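You operate a simulated robot arm through the tools that you are given. There is no shell and no other tool. Be economical: measure what you need, move in short steps, check, and stop when the job is done.

Carry out the task below with a simulated robot arm. There is one attempt and no reset: what you move stays moved.

TASK
Press the tape button three times.
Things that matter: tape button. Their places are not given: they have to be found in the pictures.

It is judged by the outcome, as a careful person would: the job done as asked, and still so three seconds after it is handed in. It fails if anything else is knocked over, pushed out of place, dropped, spilled or broken.

THE ROBOT
A 7-joint arm with a two-finger parallel gripper, fixed in place. Base frame: the origin is at the foot of the arm, x ahead of it, y to its left, z up. Lengths are in m, angles in rad, forces in N, time in s.
Its first joint turns from -1.152 to 1.152 rad. Payload 1.57 kg.
Tool frame: the origin (TCP) lies between the finger pads and is the grasp point; the fingertips stand 0.03 m ahead of it; z points along the fingers, y is the line along which they close. The gripper opens to 0.11 m. The fingers are 0.024 m wide and 0.012 m thick; the gripper's body (0.048 by 0.112 m) begins 0.078 m behind the TCP.
Orientation is that of the tool frame in the base frame, as a unit quaternion [x, y, z, w]. With the fingers straight down and closing along the base's y, the tool's x points along the base's -x, its y along +y and its z along -z.

THE INTERFACE
- The arm moves only by the tool jog_arm. Its argument "plan" is a list of rows, each an object (a shift or turn left out is 0, a gripper value left out holds the last) with "jaw": the opening, from 0 (shut) to 1 (fully open); "dp": the shift along the tool's x, y, z in units of 300 mm (1.0 is 300 mm), a list of three; "rotation": the turn, a rotation vector about the tool's x, y, z in units of 180 degrees (1.0 is 180 degrees), a list of three. In form: [{"jaw": jaw, "dp": [tx, ty, tz], "rotation": [rx, ry, rz]}, ...]. A call has 1 to 20 rows; each row is the pose to reach, as a shift and turn from the pose commanded when the call began, along the tool's axes at that moment. A call with a number of a shift or a turn outside -1 to 1 is refused whole. A row lasts 0.2 s, in which the tool goes at most 0.05 m and 0.15 rad; a call with a longer step from one row to the next is refused whole, and so is a gripper value outside its range. A pose out of reach is approached as far as the arm can. The call stops where the force on the tool passes 40 N (or 10 N more than at its start, if that is more) or the arm is blocked; 0.2 s more then pass. The fingers move at their own pace (about 0.108 m/s each) and stop on an object; they squeeze with about 29 N. The grip force told is the motor's: it shows also when the fingers shut on nothing. Time passes only in rows, and 0.2 s behind the last, so rows that repeat a pose let the fingers close. It gives the time, the measured TCP pose, the force on the tool (base axes), the opening and the grip force at its end, in the units of the frame above (readings bear some noise), and new pictures: "pictures" is both (left out), scene, wrist or none.
- Cameras (640 x 400 px; columns grow to the right, rows downward): "scene" is fixed at [0.1485, -0.3759, 1.4305]; the picture's right is [0.91, -0.40, 0.00], its down [-0.12, -0.27, -0.95] and it looks along [0.39, 0.87, -0.30] (base axes); focal length 371 px, centre (320, 200). "wrist" rides on the gripper at [-0.036, 0, -0.08] in the tool frame; the picture's right is [0.00, -1.00, 0.00], its down [0.97, 0.00, -0.24] and it looks along [0.24, 0.00, 0.97] (tool axes); focal length 218 px, centre (320, 200).
- locate(camera, pixels): there is no depth. For up to 12 entries [column, row, z] of the newest picture of that camera ("zoom" is the newest enlarged one), the place [x, y] in the base frame at which the ray of that pixel passes the height z, good to about 0.002 m. No time passes.
- inspect(camera, box): a new picture of the part [left, top, right, bottom] of that camera's present view, enlarged. No time passes.
- sign_off(): hands the job in; it is judged then, once.

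Work in short steps. Measure before you move; look again where a grasp or a placing could have gone wrong, and mend it. You have 60 turns and 120 pictures in all, the two below and enlarged ones among them. Open the gripper and draw the arm clear of the work before you hand the job in, unless the task says otherwise; then end with one line.

The tools are called after "Call:" by a JSON object that holds its "name" and its "arguments". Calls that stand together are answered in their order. jog_arm: Moves the arm, as the interface text tells. Its arguments: {"type":"object","properties":{"plan":{"type":"array","items":{"type":"object","properties":{"jaw":{"type":"number"},"dp":{"type":"array","items":{"type":"number"}},"rotation":{"type":"array","items":{"type":"number"}}}}},"pictures":{"type":"string","enum":["both","scene","wrist","none"]}},"required":["plan"]} The other tools are called the same way: locate (camera, pixels) gives the place at which the rays of pixels pass given heights; inspect (camera, box) takes an enlarged picture of a part of a camera's view; sign_off () hands the job in.

At the start:

```text
time_s: 0.0
ee_pos: [0.3527, -0.016, 1.2813]
tool_rot: [0.0, 1.0, 0.0, -0.001]
ft_force: [0.1, 0.2, -0.7]
grip_width: 0.1099
grip_force: 0.0
```

scene: 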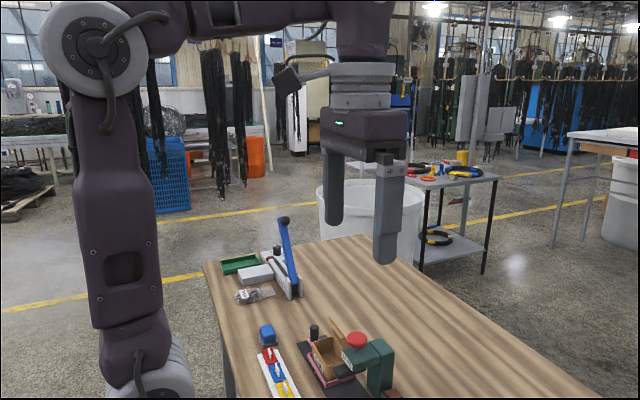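
wrist: 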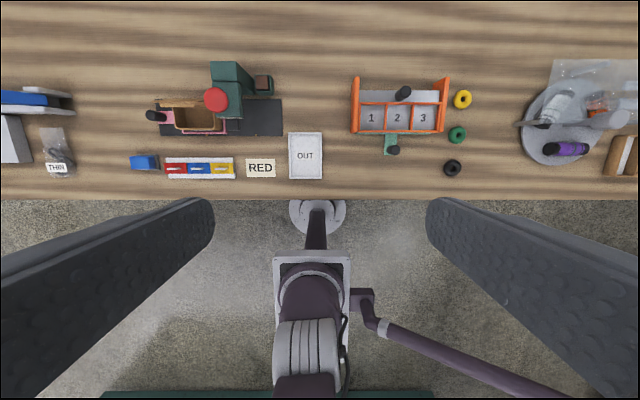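

The red round button at wrist (216,99) sits on a green machine; I enlarge it to make sure what the "tape button" is.

Call:
{"name": "inspect", "arguments": {"camera": "wrist", "box": [120, 50, 300, 190]}}

Call:
{"name": "inspect", "arguments": {"camera": "scene", "box": [230, 300, 420, 400]}}

Call:
{"name": "inspect", "arguments": {"camera": "wrist", "box": [340, 50, 640, 190]}}

Call:
{"name": "inspect", "arguments": {"camera": "scene", "box": [200, 200, 340, 320]}}

```text
2.86 times, centred on (210, 120) of wrist
```

zoom: 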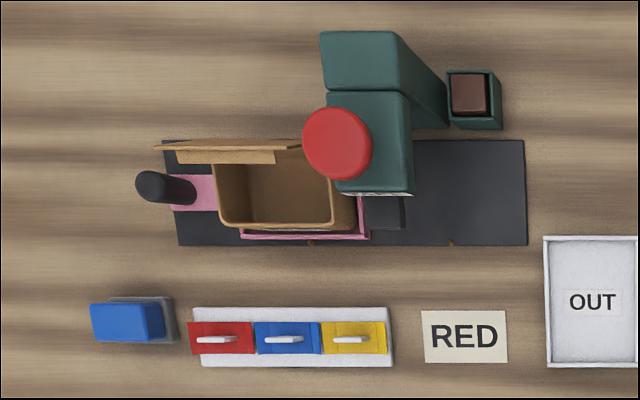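

```text
3.37 times, centred on (325, 350) of scene
```

zoom: 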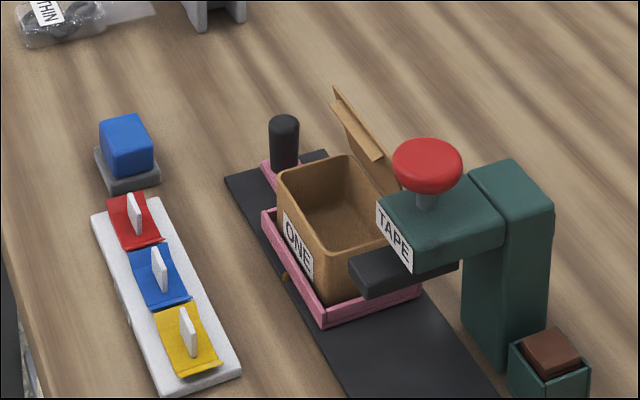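

```text
2.13 times, centred on (490, 120) of wrist
```

zoom: 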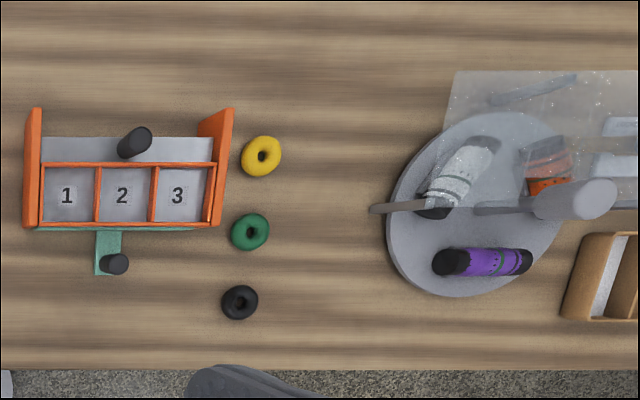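

```text
3.33 times, centred on (270, 260) of scene
```

zoom: 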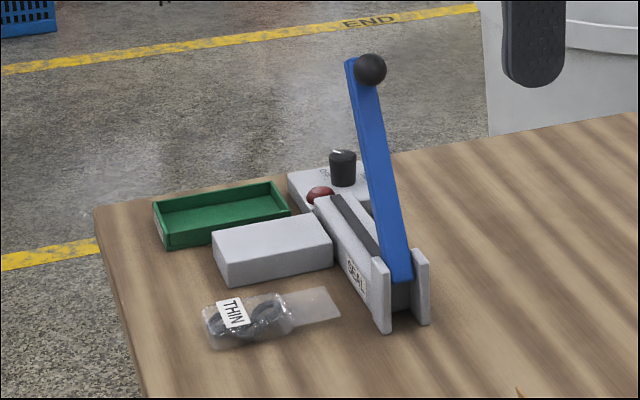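

The red mushroom on the TAPE-labelled machine is the target: scene (357,338), wrist (216,99). I triangulate with several heights.

Call:
{"name": "locate", "arguments": {"camera": "scene", "pixels": [[357, 340, 1.05], [357, 340, 1.08], [357, 340, 1.11], [357, 340, 1.14], [357, 333, 1.08], [357, 333, 1.11]]}}

Call:
{"name": "locate", "arguments": {"camera": "wrist", "pixels": [[216, 100, 1.05], [216, 100, 1.08], [216, 100, 1.11], [216, 100, 1.14], [204, 100, 1.08], [228, 100, 1.08]]}}

```text
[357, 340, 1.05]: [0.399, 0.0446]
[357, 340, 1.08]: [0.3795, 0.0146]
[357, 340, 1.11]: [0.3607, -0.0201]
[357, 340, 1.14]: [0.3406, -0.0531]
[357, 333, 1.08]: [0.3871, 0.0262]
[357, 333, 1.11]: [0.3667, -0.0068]
```

```text
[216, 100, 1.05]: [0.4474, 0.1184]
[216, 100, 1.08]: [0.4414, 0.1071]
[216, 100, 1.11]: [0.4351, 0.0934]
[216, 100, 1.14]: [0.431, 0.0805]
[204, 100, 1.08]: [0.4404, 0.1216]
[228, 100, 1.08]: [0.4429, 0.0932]
```

The two views disagree, so I check the cameras against features on the table.

Call:
{"name": "locate", "arguments": {"camera": "scene", "pixels": [[270, 352, 0.97], [277, 369, 0.97], [285, 388, 0.97], [267, 333, 0.99], [357, 340, 0.97], [357, 340, 0.95], [315, 330, 0.99], [205, 262, 0.949]]}}

Call:
{"name": "locate", "arguments": {"camera": "wrist", "pixels": [[175, 169, 0.97], [198, 169, 0.97], [222, 169, 0.97], [144, 163, 0.99], [216, 100, 0.97], [216, 100, 0.95], [153, 116, 0.99], [320, 199, 0.949]]}}

```text
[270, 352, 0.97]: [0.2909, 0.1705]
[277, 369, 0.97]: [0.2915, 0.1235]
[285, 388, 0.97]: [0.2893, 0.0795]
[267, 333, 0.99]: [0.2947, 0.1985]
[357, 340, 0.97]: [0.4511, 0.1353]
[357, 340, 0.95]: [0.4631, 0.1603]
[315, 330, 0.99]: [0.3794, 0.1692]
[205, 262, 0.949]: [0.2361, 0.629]
```

```text
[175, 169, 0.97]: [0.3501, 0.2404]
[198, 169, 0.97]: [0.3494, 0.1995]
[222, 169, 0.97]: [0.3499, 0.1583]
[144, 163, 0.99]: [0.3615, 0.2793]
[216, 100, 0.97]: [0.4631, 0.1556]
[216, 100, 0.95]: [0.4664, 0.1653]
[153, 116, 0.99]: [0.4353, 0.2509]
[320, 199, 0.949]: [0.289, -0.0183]
```

Both cameras match the gripper's known pose (predicted fingertip pixels fit). They agree with each other only if the table is about z≈0.85, which puts the button cap near (0.470, 0.172, 0.935). I close the fingers and move above it, staying high, to check again.

Call:
{"name": "jog_arm", "arguments": {"plan": [{"jaw": 0, "dp": [-0.065, 0.1045, 0]}, {"jaw": 0, "dp": [-0.13, 0.209, 0]}, {"jaw": 0, "dp": [-0.195, 0.3135, 0]}, {"jaw": 0, "dp": [-0.26, 0.418, 0]}, {"jaw": 0, "dp": [-0.325, 0.5225, 0]}, {"jaw": 0, "dp": [-0.39, 0.627, 0]}, {"jaw": 0, "dp": [-0.39, 0.627, 0.13]}, {"jaw": 0, "dp": [-0.39, 0.627, 0.26]}, {"jaw": 0, "dp": [-0.39, 0.627, 0.36]}, {"jaw": 0, "dp": [-0.39, 0.627, 0.36]}]}}

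```text
time_s: 2.2
ee_pos: [0.4725, 0.1704, 1.1727]
tool_rot: [0.001, 1.0, 0.0, 0.001]
ft_force: [0.4, -0.1, 0.2]
grip_width: 0.0
grip_force: 21.2
```

scene: 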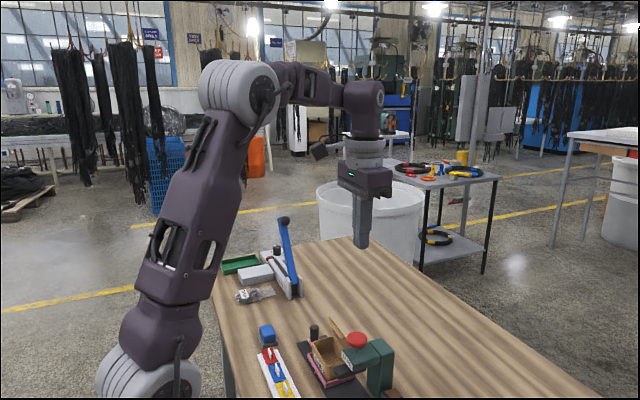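
wrist: 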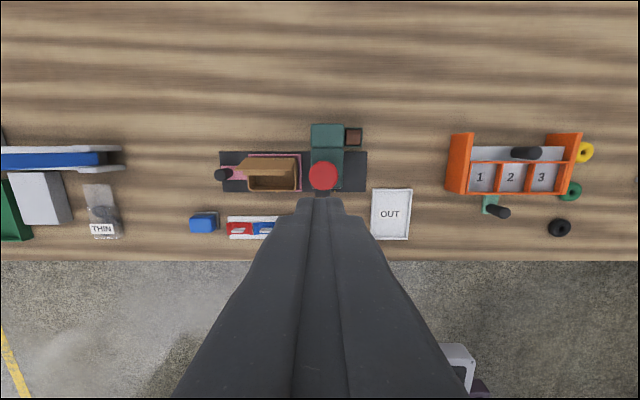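

Button at wrist (323,176), scene (357,340). I re-triangulate and enlarge for heights.

Call:
{"name": "locate", "arguments": {"camera": "wrist", "pixels": [[323, 176, 0.92], [323, 176, 0.94], [323, 176, 0.96], [309, 176, 0.94], [337, 176, 0.94]]}}

Call:
{"name": "locate", "arguments": {"camera": "scene", "pixels": [[357, 340, 0.92], [357, 340, 0.94], [357, 340, 0.96]]}}

Call:
{"name": "inspect", "arguments": {"camera": "wrist", "box": [260, 110, 390, 200]}}

```text
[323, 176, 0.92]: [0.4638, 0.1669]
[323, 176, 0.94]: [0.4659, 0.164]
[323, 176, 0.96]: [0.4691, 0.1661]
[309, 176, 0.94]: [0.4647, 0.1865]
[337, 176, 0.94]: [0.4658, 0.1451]
```

```text
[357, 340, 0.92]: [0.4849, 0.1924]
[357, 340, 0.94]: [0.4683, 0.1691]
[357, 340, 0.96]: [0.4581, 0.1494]
```

```text
4.44 times, centred on (325, 155) of wrist
```

zoom: 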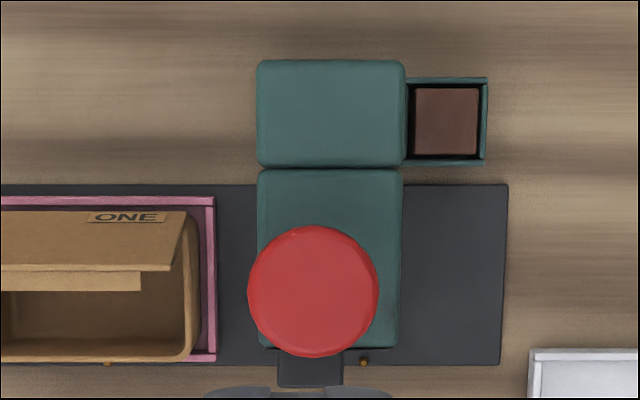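

Button ≈ (0.467, 0.166), cap z ≈ 0.94–0.95, diameter ≈ 0.04. I correct by a few mm and descend to tip z ≈ 0.985.

Call:
{"name": "jog_arm", "arguments": {"plan": [{"jaw": 0, "dp": [0.014, -0.016, 0.13]}, {"jaw": 0, "dp": [0.014, -0.016, 0.26]}, {"jaw": 0, "dp": [0.014, -0.016, 0.38]}, {"jaw": 0, "dp": [0.014, -0.016, 0.47]}, {"jaw": 0, "dp": [0.014, -0.016, 0.52]}, {"jaw": 0, "dp": [0.014, -0.016, 0.52]}]}}

Call:
{"name": "inspect", "arguments": {"camera": "scene", "box": [290, 260, 430, 400]}}

```text
time_s: 3.6
ee_pos: [0.4664, 0.1668, 1.0172]
tool_rot: [0.0, 1.0, 0.0, 0.001]
ft_force: [1.0, -0.3, -0.1]
grip_width: 0.0001
grip_force: 21.0
```

scene: 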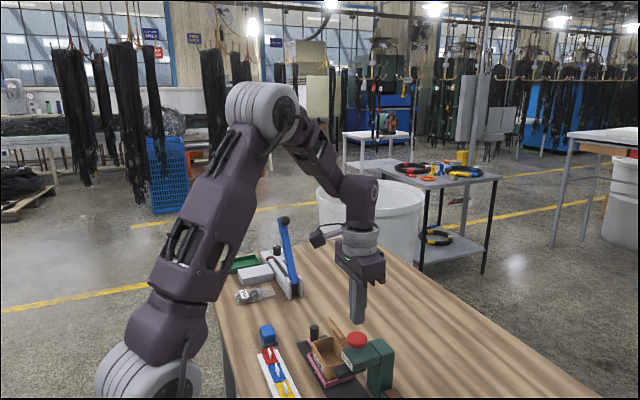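
wrist: 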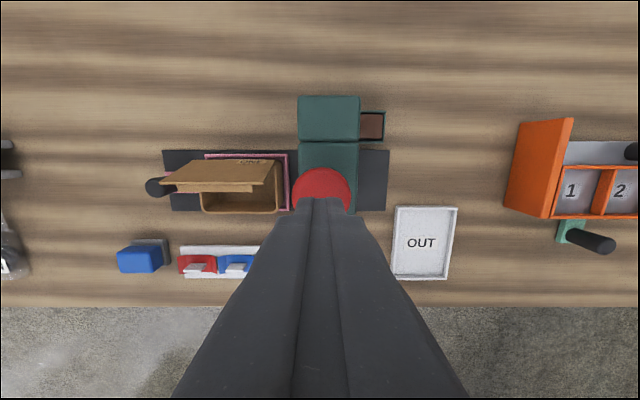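

```text
2.86 times, centred on (360, 330) of scene
```

zoom: 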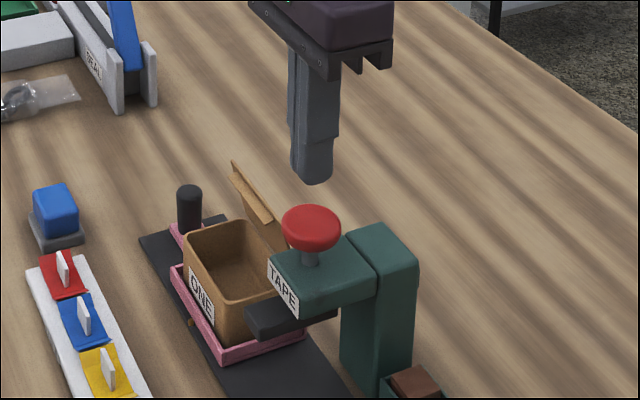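

The fingers are centred over the button. I go down slowly in 5 mm steps to find contact, tip to about 0.95.

Call:
{"name": "jog_arm", "arguments": {"plan": [{"jaw": 0, "dp": [0, 0, 0.033]}, {"jaw": 0, "dp": [0, 0, 0.06]}, {"jaw": 0, "dp": [0, 0, 0.08]}, {"jaw": 0, "dp": [0, 0, 0.1]}, {"jaw": 0, "dp": [0, 0, 0.117]}, {"jaw": 0, "dp": [0, 0, 0.117]}], "pictures": "none"}}

Call:
{"name": "inspect", "arguments": {"camera": "scene", "box": [310, 290, 410, 390]}}

```text
time_s: 5.0
ee_pos: [0.4671, 0.1673, 0.9818]
tool_rot: [0.001, 1.0, 0.0, 0.0]
ft_force: [-0.1, 0.5, 0.2]
grip_width: 0.0001
grip_force: 21.4
```

```text
4.00 times, centred on (360, 340) of scene
```

zoom: 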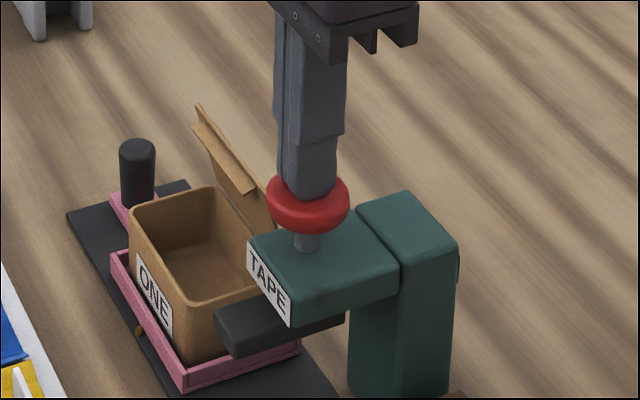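

Just about at the cap, no force yet. I press on in 1.5 mm steps and watch the force.

Call:
{"name": "jog_arm", "arguments": {"plan": [{"jaw": 0, "dp": [0, 0, 0.006]}, {"jaw": 0, "dp": [0, 0, 0.012]}, {"jaw": 0, "dp": [0, 0, 0.018]}, {"jaw": 0, "dp": [0, 0, 0.024]}], "pictures": "none"}}

Call:
{"name": "inspect", "arguments": {"camera": "scene", "box": [310, 290, 410, 390]}}

```text
time_s: 6.0
ee_pos: [0.4662, 0.1663, 0.9757]
tool_rot: [0.0, 1.0, 0.0, 0.0]
ft_force: [1.5, 0.5, 2.6]
grip_width: 0.0001
grip_force: 21.8
```

```text
4.00 times, centred on (360, 340) of scene
```

zoom: 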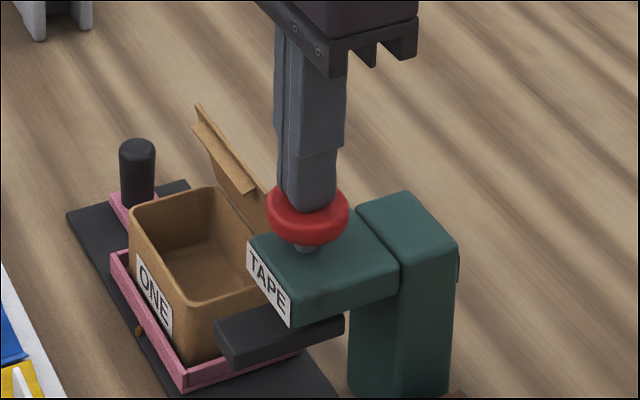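

The cap is going down (stem shorter, 2.6 N). I continue to its end stop.

Call:
{"name": "jog_arm", "arguments": {"plan": [{"jaw": 0, "dp": [0, 0, 0.006]}, {"jaw": 0, "dp": [0, 0, 0.012]}, {"jaw": 0, "dp": [0, 0, 0.018]}, {"jaw": 0, "dp": [0, 0, 0.024]}], "pictures": "none"}}

Call:
{"name": "inspect", "arguments": {"camera": "scene", "box": [310, 290, 410, 390]}}

```text
time_s: 7.0
ee_pos: [0.4671, 0.1665, 0.9683]
tool_rot: [0.001, 1.0, 0.0, 0.0]
ft_force: [2.1, -0.4, 2.8]
grip_width: 0.0002
grip_force: 21.0
```

```text
4.00 times, centred on (360, 340) of scene
```

zoom: 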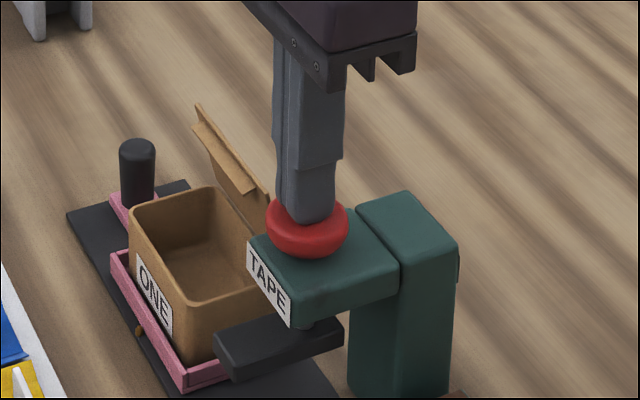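

The black pad follows the button down; the cap is nearly at the housing. I continue a little further to the stop.

Call:
{"name": "jog_arm", "arguments": {"plan": [{"jaw": 0, "dp": [0, 0, 0.005]}, {"jaw": 0, "dp": [0, 0, 0.01]}, {"jaw": 0, "dp": [0, 0, 0.015]}, {"jaw": 0, "dp": [0, 0, 0.02]}], "pictures": "none"}}

Call:
{"name": "inspect", "arguments": {"camera": "scene", "box": [310, 290, 410, 390]}}

```text
time_s: 8.0
ee_pos: [0.4654, 0.1665, 0.963]
tool_rot: [0.0, 1.0, 0.0, 0.001]
ft_force: [0.3, -0.1, 11.5]
grip_width: 0.0
grip_force: 20.7
```

```text
4.00 times, centred on (360, 340) of scene
```

zoom: 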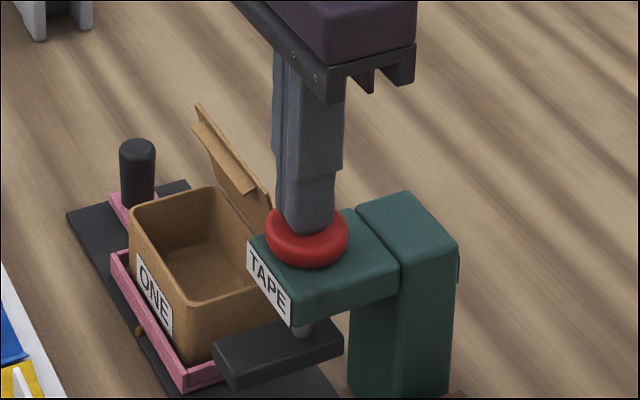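

11.5 N: it is at the bottom, first press done. I release fully (up 30 mm) and check it springs back.

Call:
{"name": "jog_arm", "arguments": {"plan": [{"jaw": 0, "dp": [0, 0, -0.03]}, {"jaw": 0, "dp": [0, 0, -0.06]}, {"jaw": 0, "dp": [0, 0, -0.1]}, {"jaw": 0, "dp": [0, 0, -0.1]}, {"jaw": 0, "dp": [0, 0, -0.1]}], "pictures": "none"}}

Call:
{"name": "inspect", "arguments": {"camera": "scene", "box": [310, 290, 410, 390]}}

```text
time_s: 9.2
ee_pos: [0.4663, 0.1677, 0.9925]
tool_rot: [0.0, 1.0, 0.001, 0.0]
ft_force: [0.8, -0.4, -0.5]
grip_width: 0.0
grip_force: 21.1
```

```text
4.00 times, centred on (360, 340) of scene
```

zoom: 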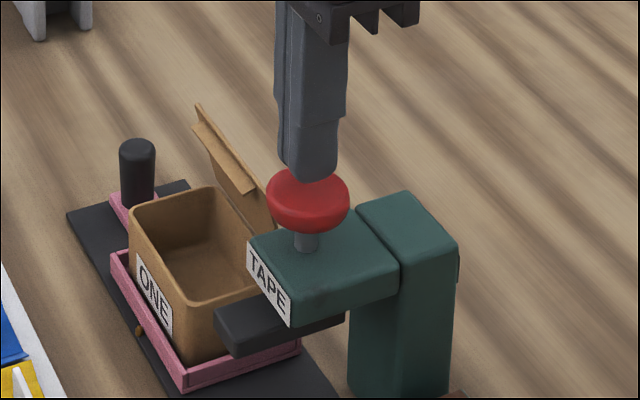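

The button sprang back fully. Second press to the same depth, in modest steps.

Call:
{"name": "jog_arm", "arguments": {"plan": [{"jaw": 0, "dp": [0, 0, 0.03]}, {"jaw": 0, "dp": [0, 0, 0.05]}, {"jaw": 0, "dp": [0, 0, 0.07]}, {"jaw": 0, "dp": [0, 0, 0.085]}, {"jaw": 0, "dp": [0, 0, 0.095]}, {"jaw": 0, "dp": [0, 0, 0.1]}, {"jaw": 0, "dp": [0, 0, 0.101]}, {"jaw": 0, "dp": [0, 0, 0.101]}], "pictures": "none"}}

Call:
{"name": "inspect", "arguments": {"camera": "scene", "box": [310, 290, 410, 390]}}

```text
time_s: 11.0
ee_pos: [0.4667, 0.1684, 0.9611]
tool_rot: [0.001, 1.0, 0.0, 0.001]
ft_force: [-2.2, -6.3, 20.0]
grip_width: 0.0
grip_force: 21.6
```

```text
4.00 times, centred on (360, 340) of scene
```

zoom: 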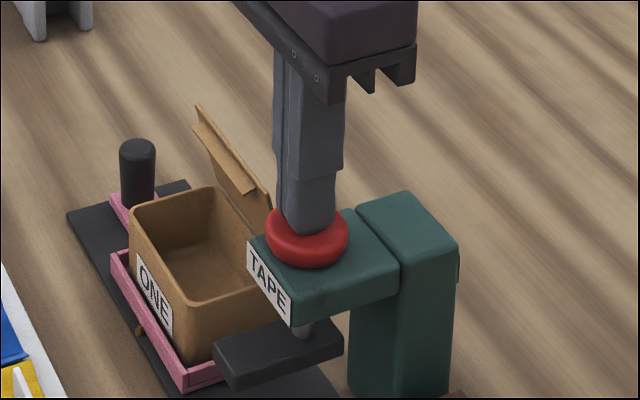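

Second press bottomed out (20 N). I release.

Call:
{"name": "jog_arm", "arguments": {"plan": [{"jaw": 0, "dp": [0, 0, -0.03]}, {"jaw": 0, "dp": [0, 0, -0.06]}, {"jaw": 0, "dp": [0, 0, -0.1]}, {"jaw": 0, "dp": [0, 0, -0.1]}, {"jaw": 0, "dp": [0, 0, -0.1]}], "pictures": "none"}}

Call:
{"name": "inspect", "arguments": {"camera": "scene", "box": [310, 290, 410, 390]}}

```text
time_s: 12.2
ee_pos: [0.4662, 0.1685, 0.9925]
tool_rot: [-0.001, 1.0, -0.001, 0.0]
ft_force: [-0.1, 0.1, 0.1]
grip_width: 0.0001
grip_force: 21.5
```

```text
4.00 times, centred on (360, 340) of scene
```

zoom: 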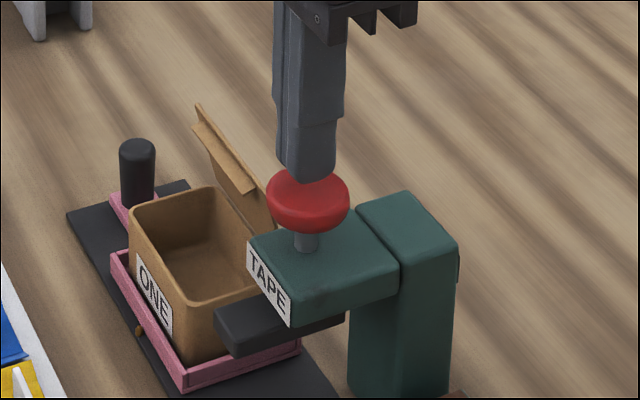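

Back up again. Third press, same path.

Call:
{"name": "jog_arm", "arguments": {"plan": [{"jaw": 0, "dp": [0, 0, 0.03]}, {"jaw": 0, "dp": [0, 0, 0.05]}, {"jaw": 0, "dp": [0, 0, 0.07]}, {"jaw": 0, "dp": [0, 0, 0.085]}, {"jaw": 0, "dp": [0, 0, 0.095]}, {"jaw": 0, "dp": [0, 0, 0.1]}, {"jaw": 0, "dp": [0, 0, 0.1]}], "pictures": "none"}}

Call:
{"name": "inspect", "arguments": {"camera": "scene", "box": [310, 290, 410, 390]}}

```text
time_s: 13.8
ee_pos: [0.467, 0.1678, 0.9621]
tool_rot: [-0.001, 1.0, 0.001, 0.001]
ft_force: [1.8, 0.1, 14.0]
grip_width: 0.0
grip_force: 21.7
```

```text
4.00 times, centred on (360, 340) of scene
```

zoom: 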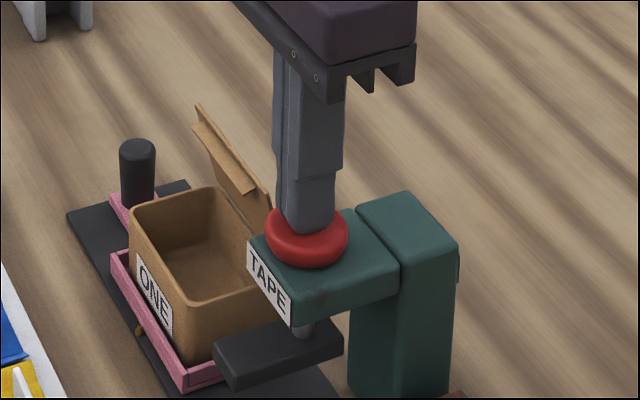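

Third press bottomed out (14 N). I lift well clear and open the gripper up high.

Call:
{"name": "jog_arm", "arguments": {"plan": [{"jaw": 0, "dp": [0, 0, -0.03]}, {"jaw": 0, "dp": [0, 0, -0.1]}, {"jaw": 0, "dp": [0, 0, -0.22]}, {"jaw": 0, "dp": [0, 0, -0.36]}, {"jaw": 0, "dp": [0, 0, -0.5]}, {"jaw": 0, "dp": [0, 0, -0.64]}, {"jaw": 0, "dp": [0, 0, -0.75]}, {"jaw": 1, "dp": [0, 0, -0.75]}, {"jaw": 1, "dp": [0, 0, -0.75]}, {"jaw": 1, "dp": [0, 0, -0.75]}, {"jaw": 1, "dp": [0, 0, -0.75]}]}}

```text
time_s: 16.2
ee_pos: [0.4655, 0.1673, 1.1877]
tool_rot: [0.0, 1.0, 0.0, 0.0]
ft_force: [-0.5, -0.4, -0.7]
grip_width: 0.1099
grip_force: 0.1
```

scene: 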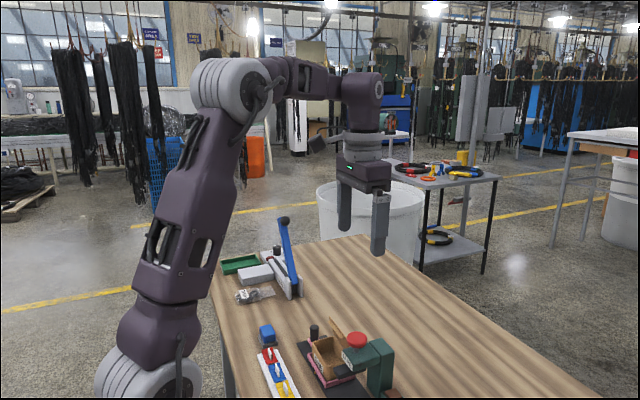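
wrist: 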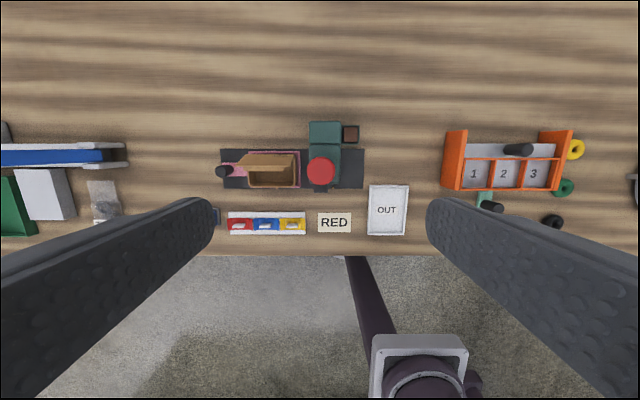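

The button is back up at scene (357,340), nothing else has moved, the gripper is open and the arm is clear, so I hand in.

Call:
{"name": "sign_off", "arguments": {}}

```text
The job is handed in.
```

I pressed the tape button three times, each down to its stop and fully released, and nothing else was moved.
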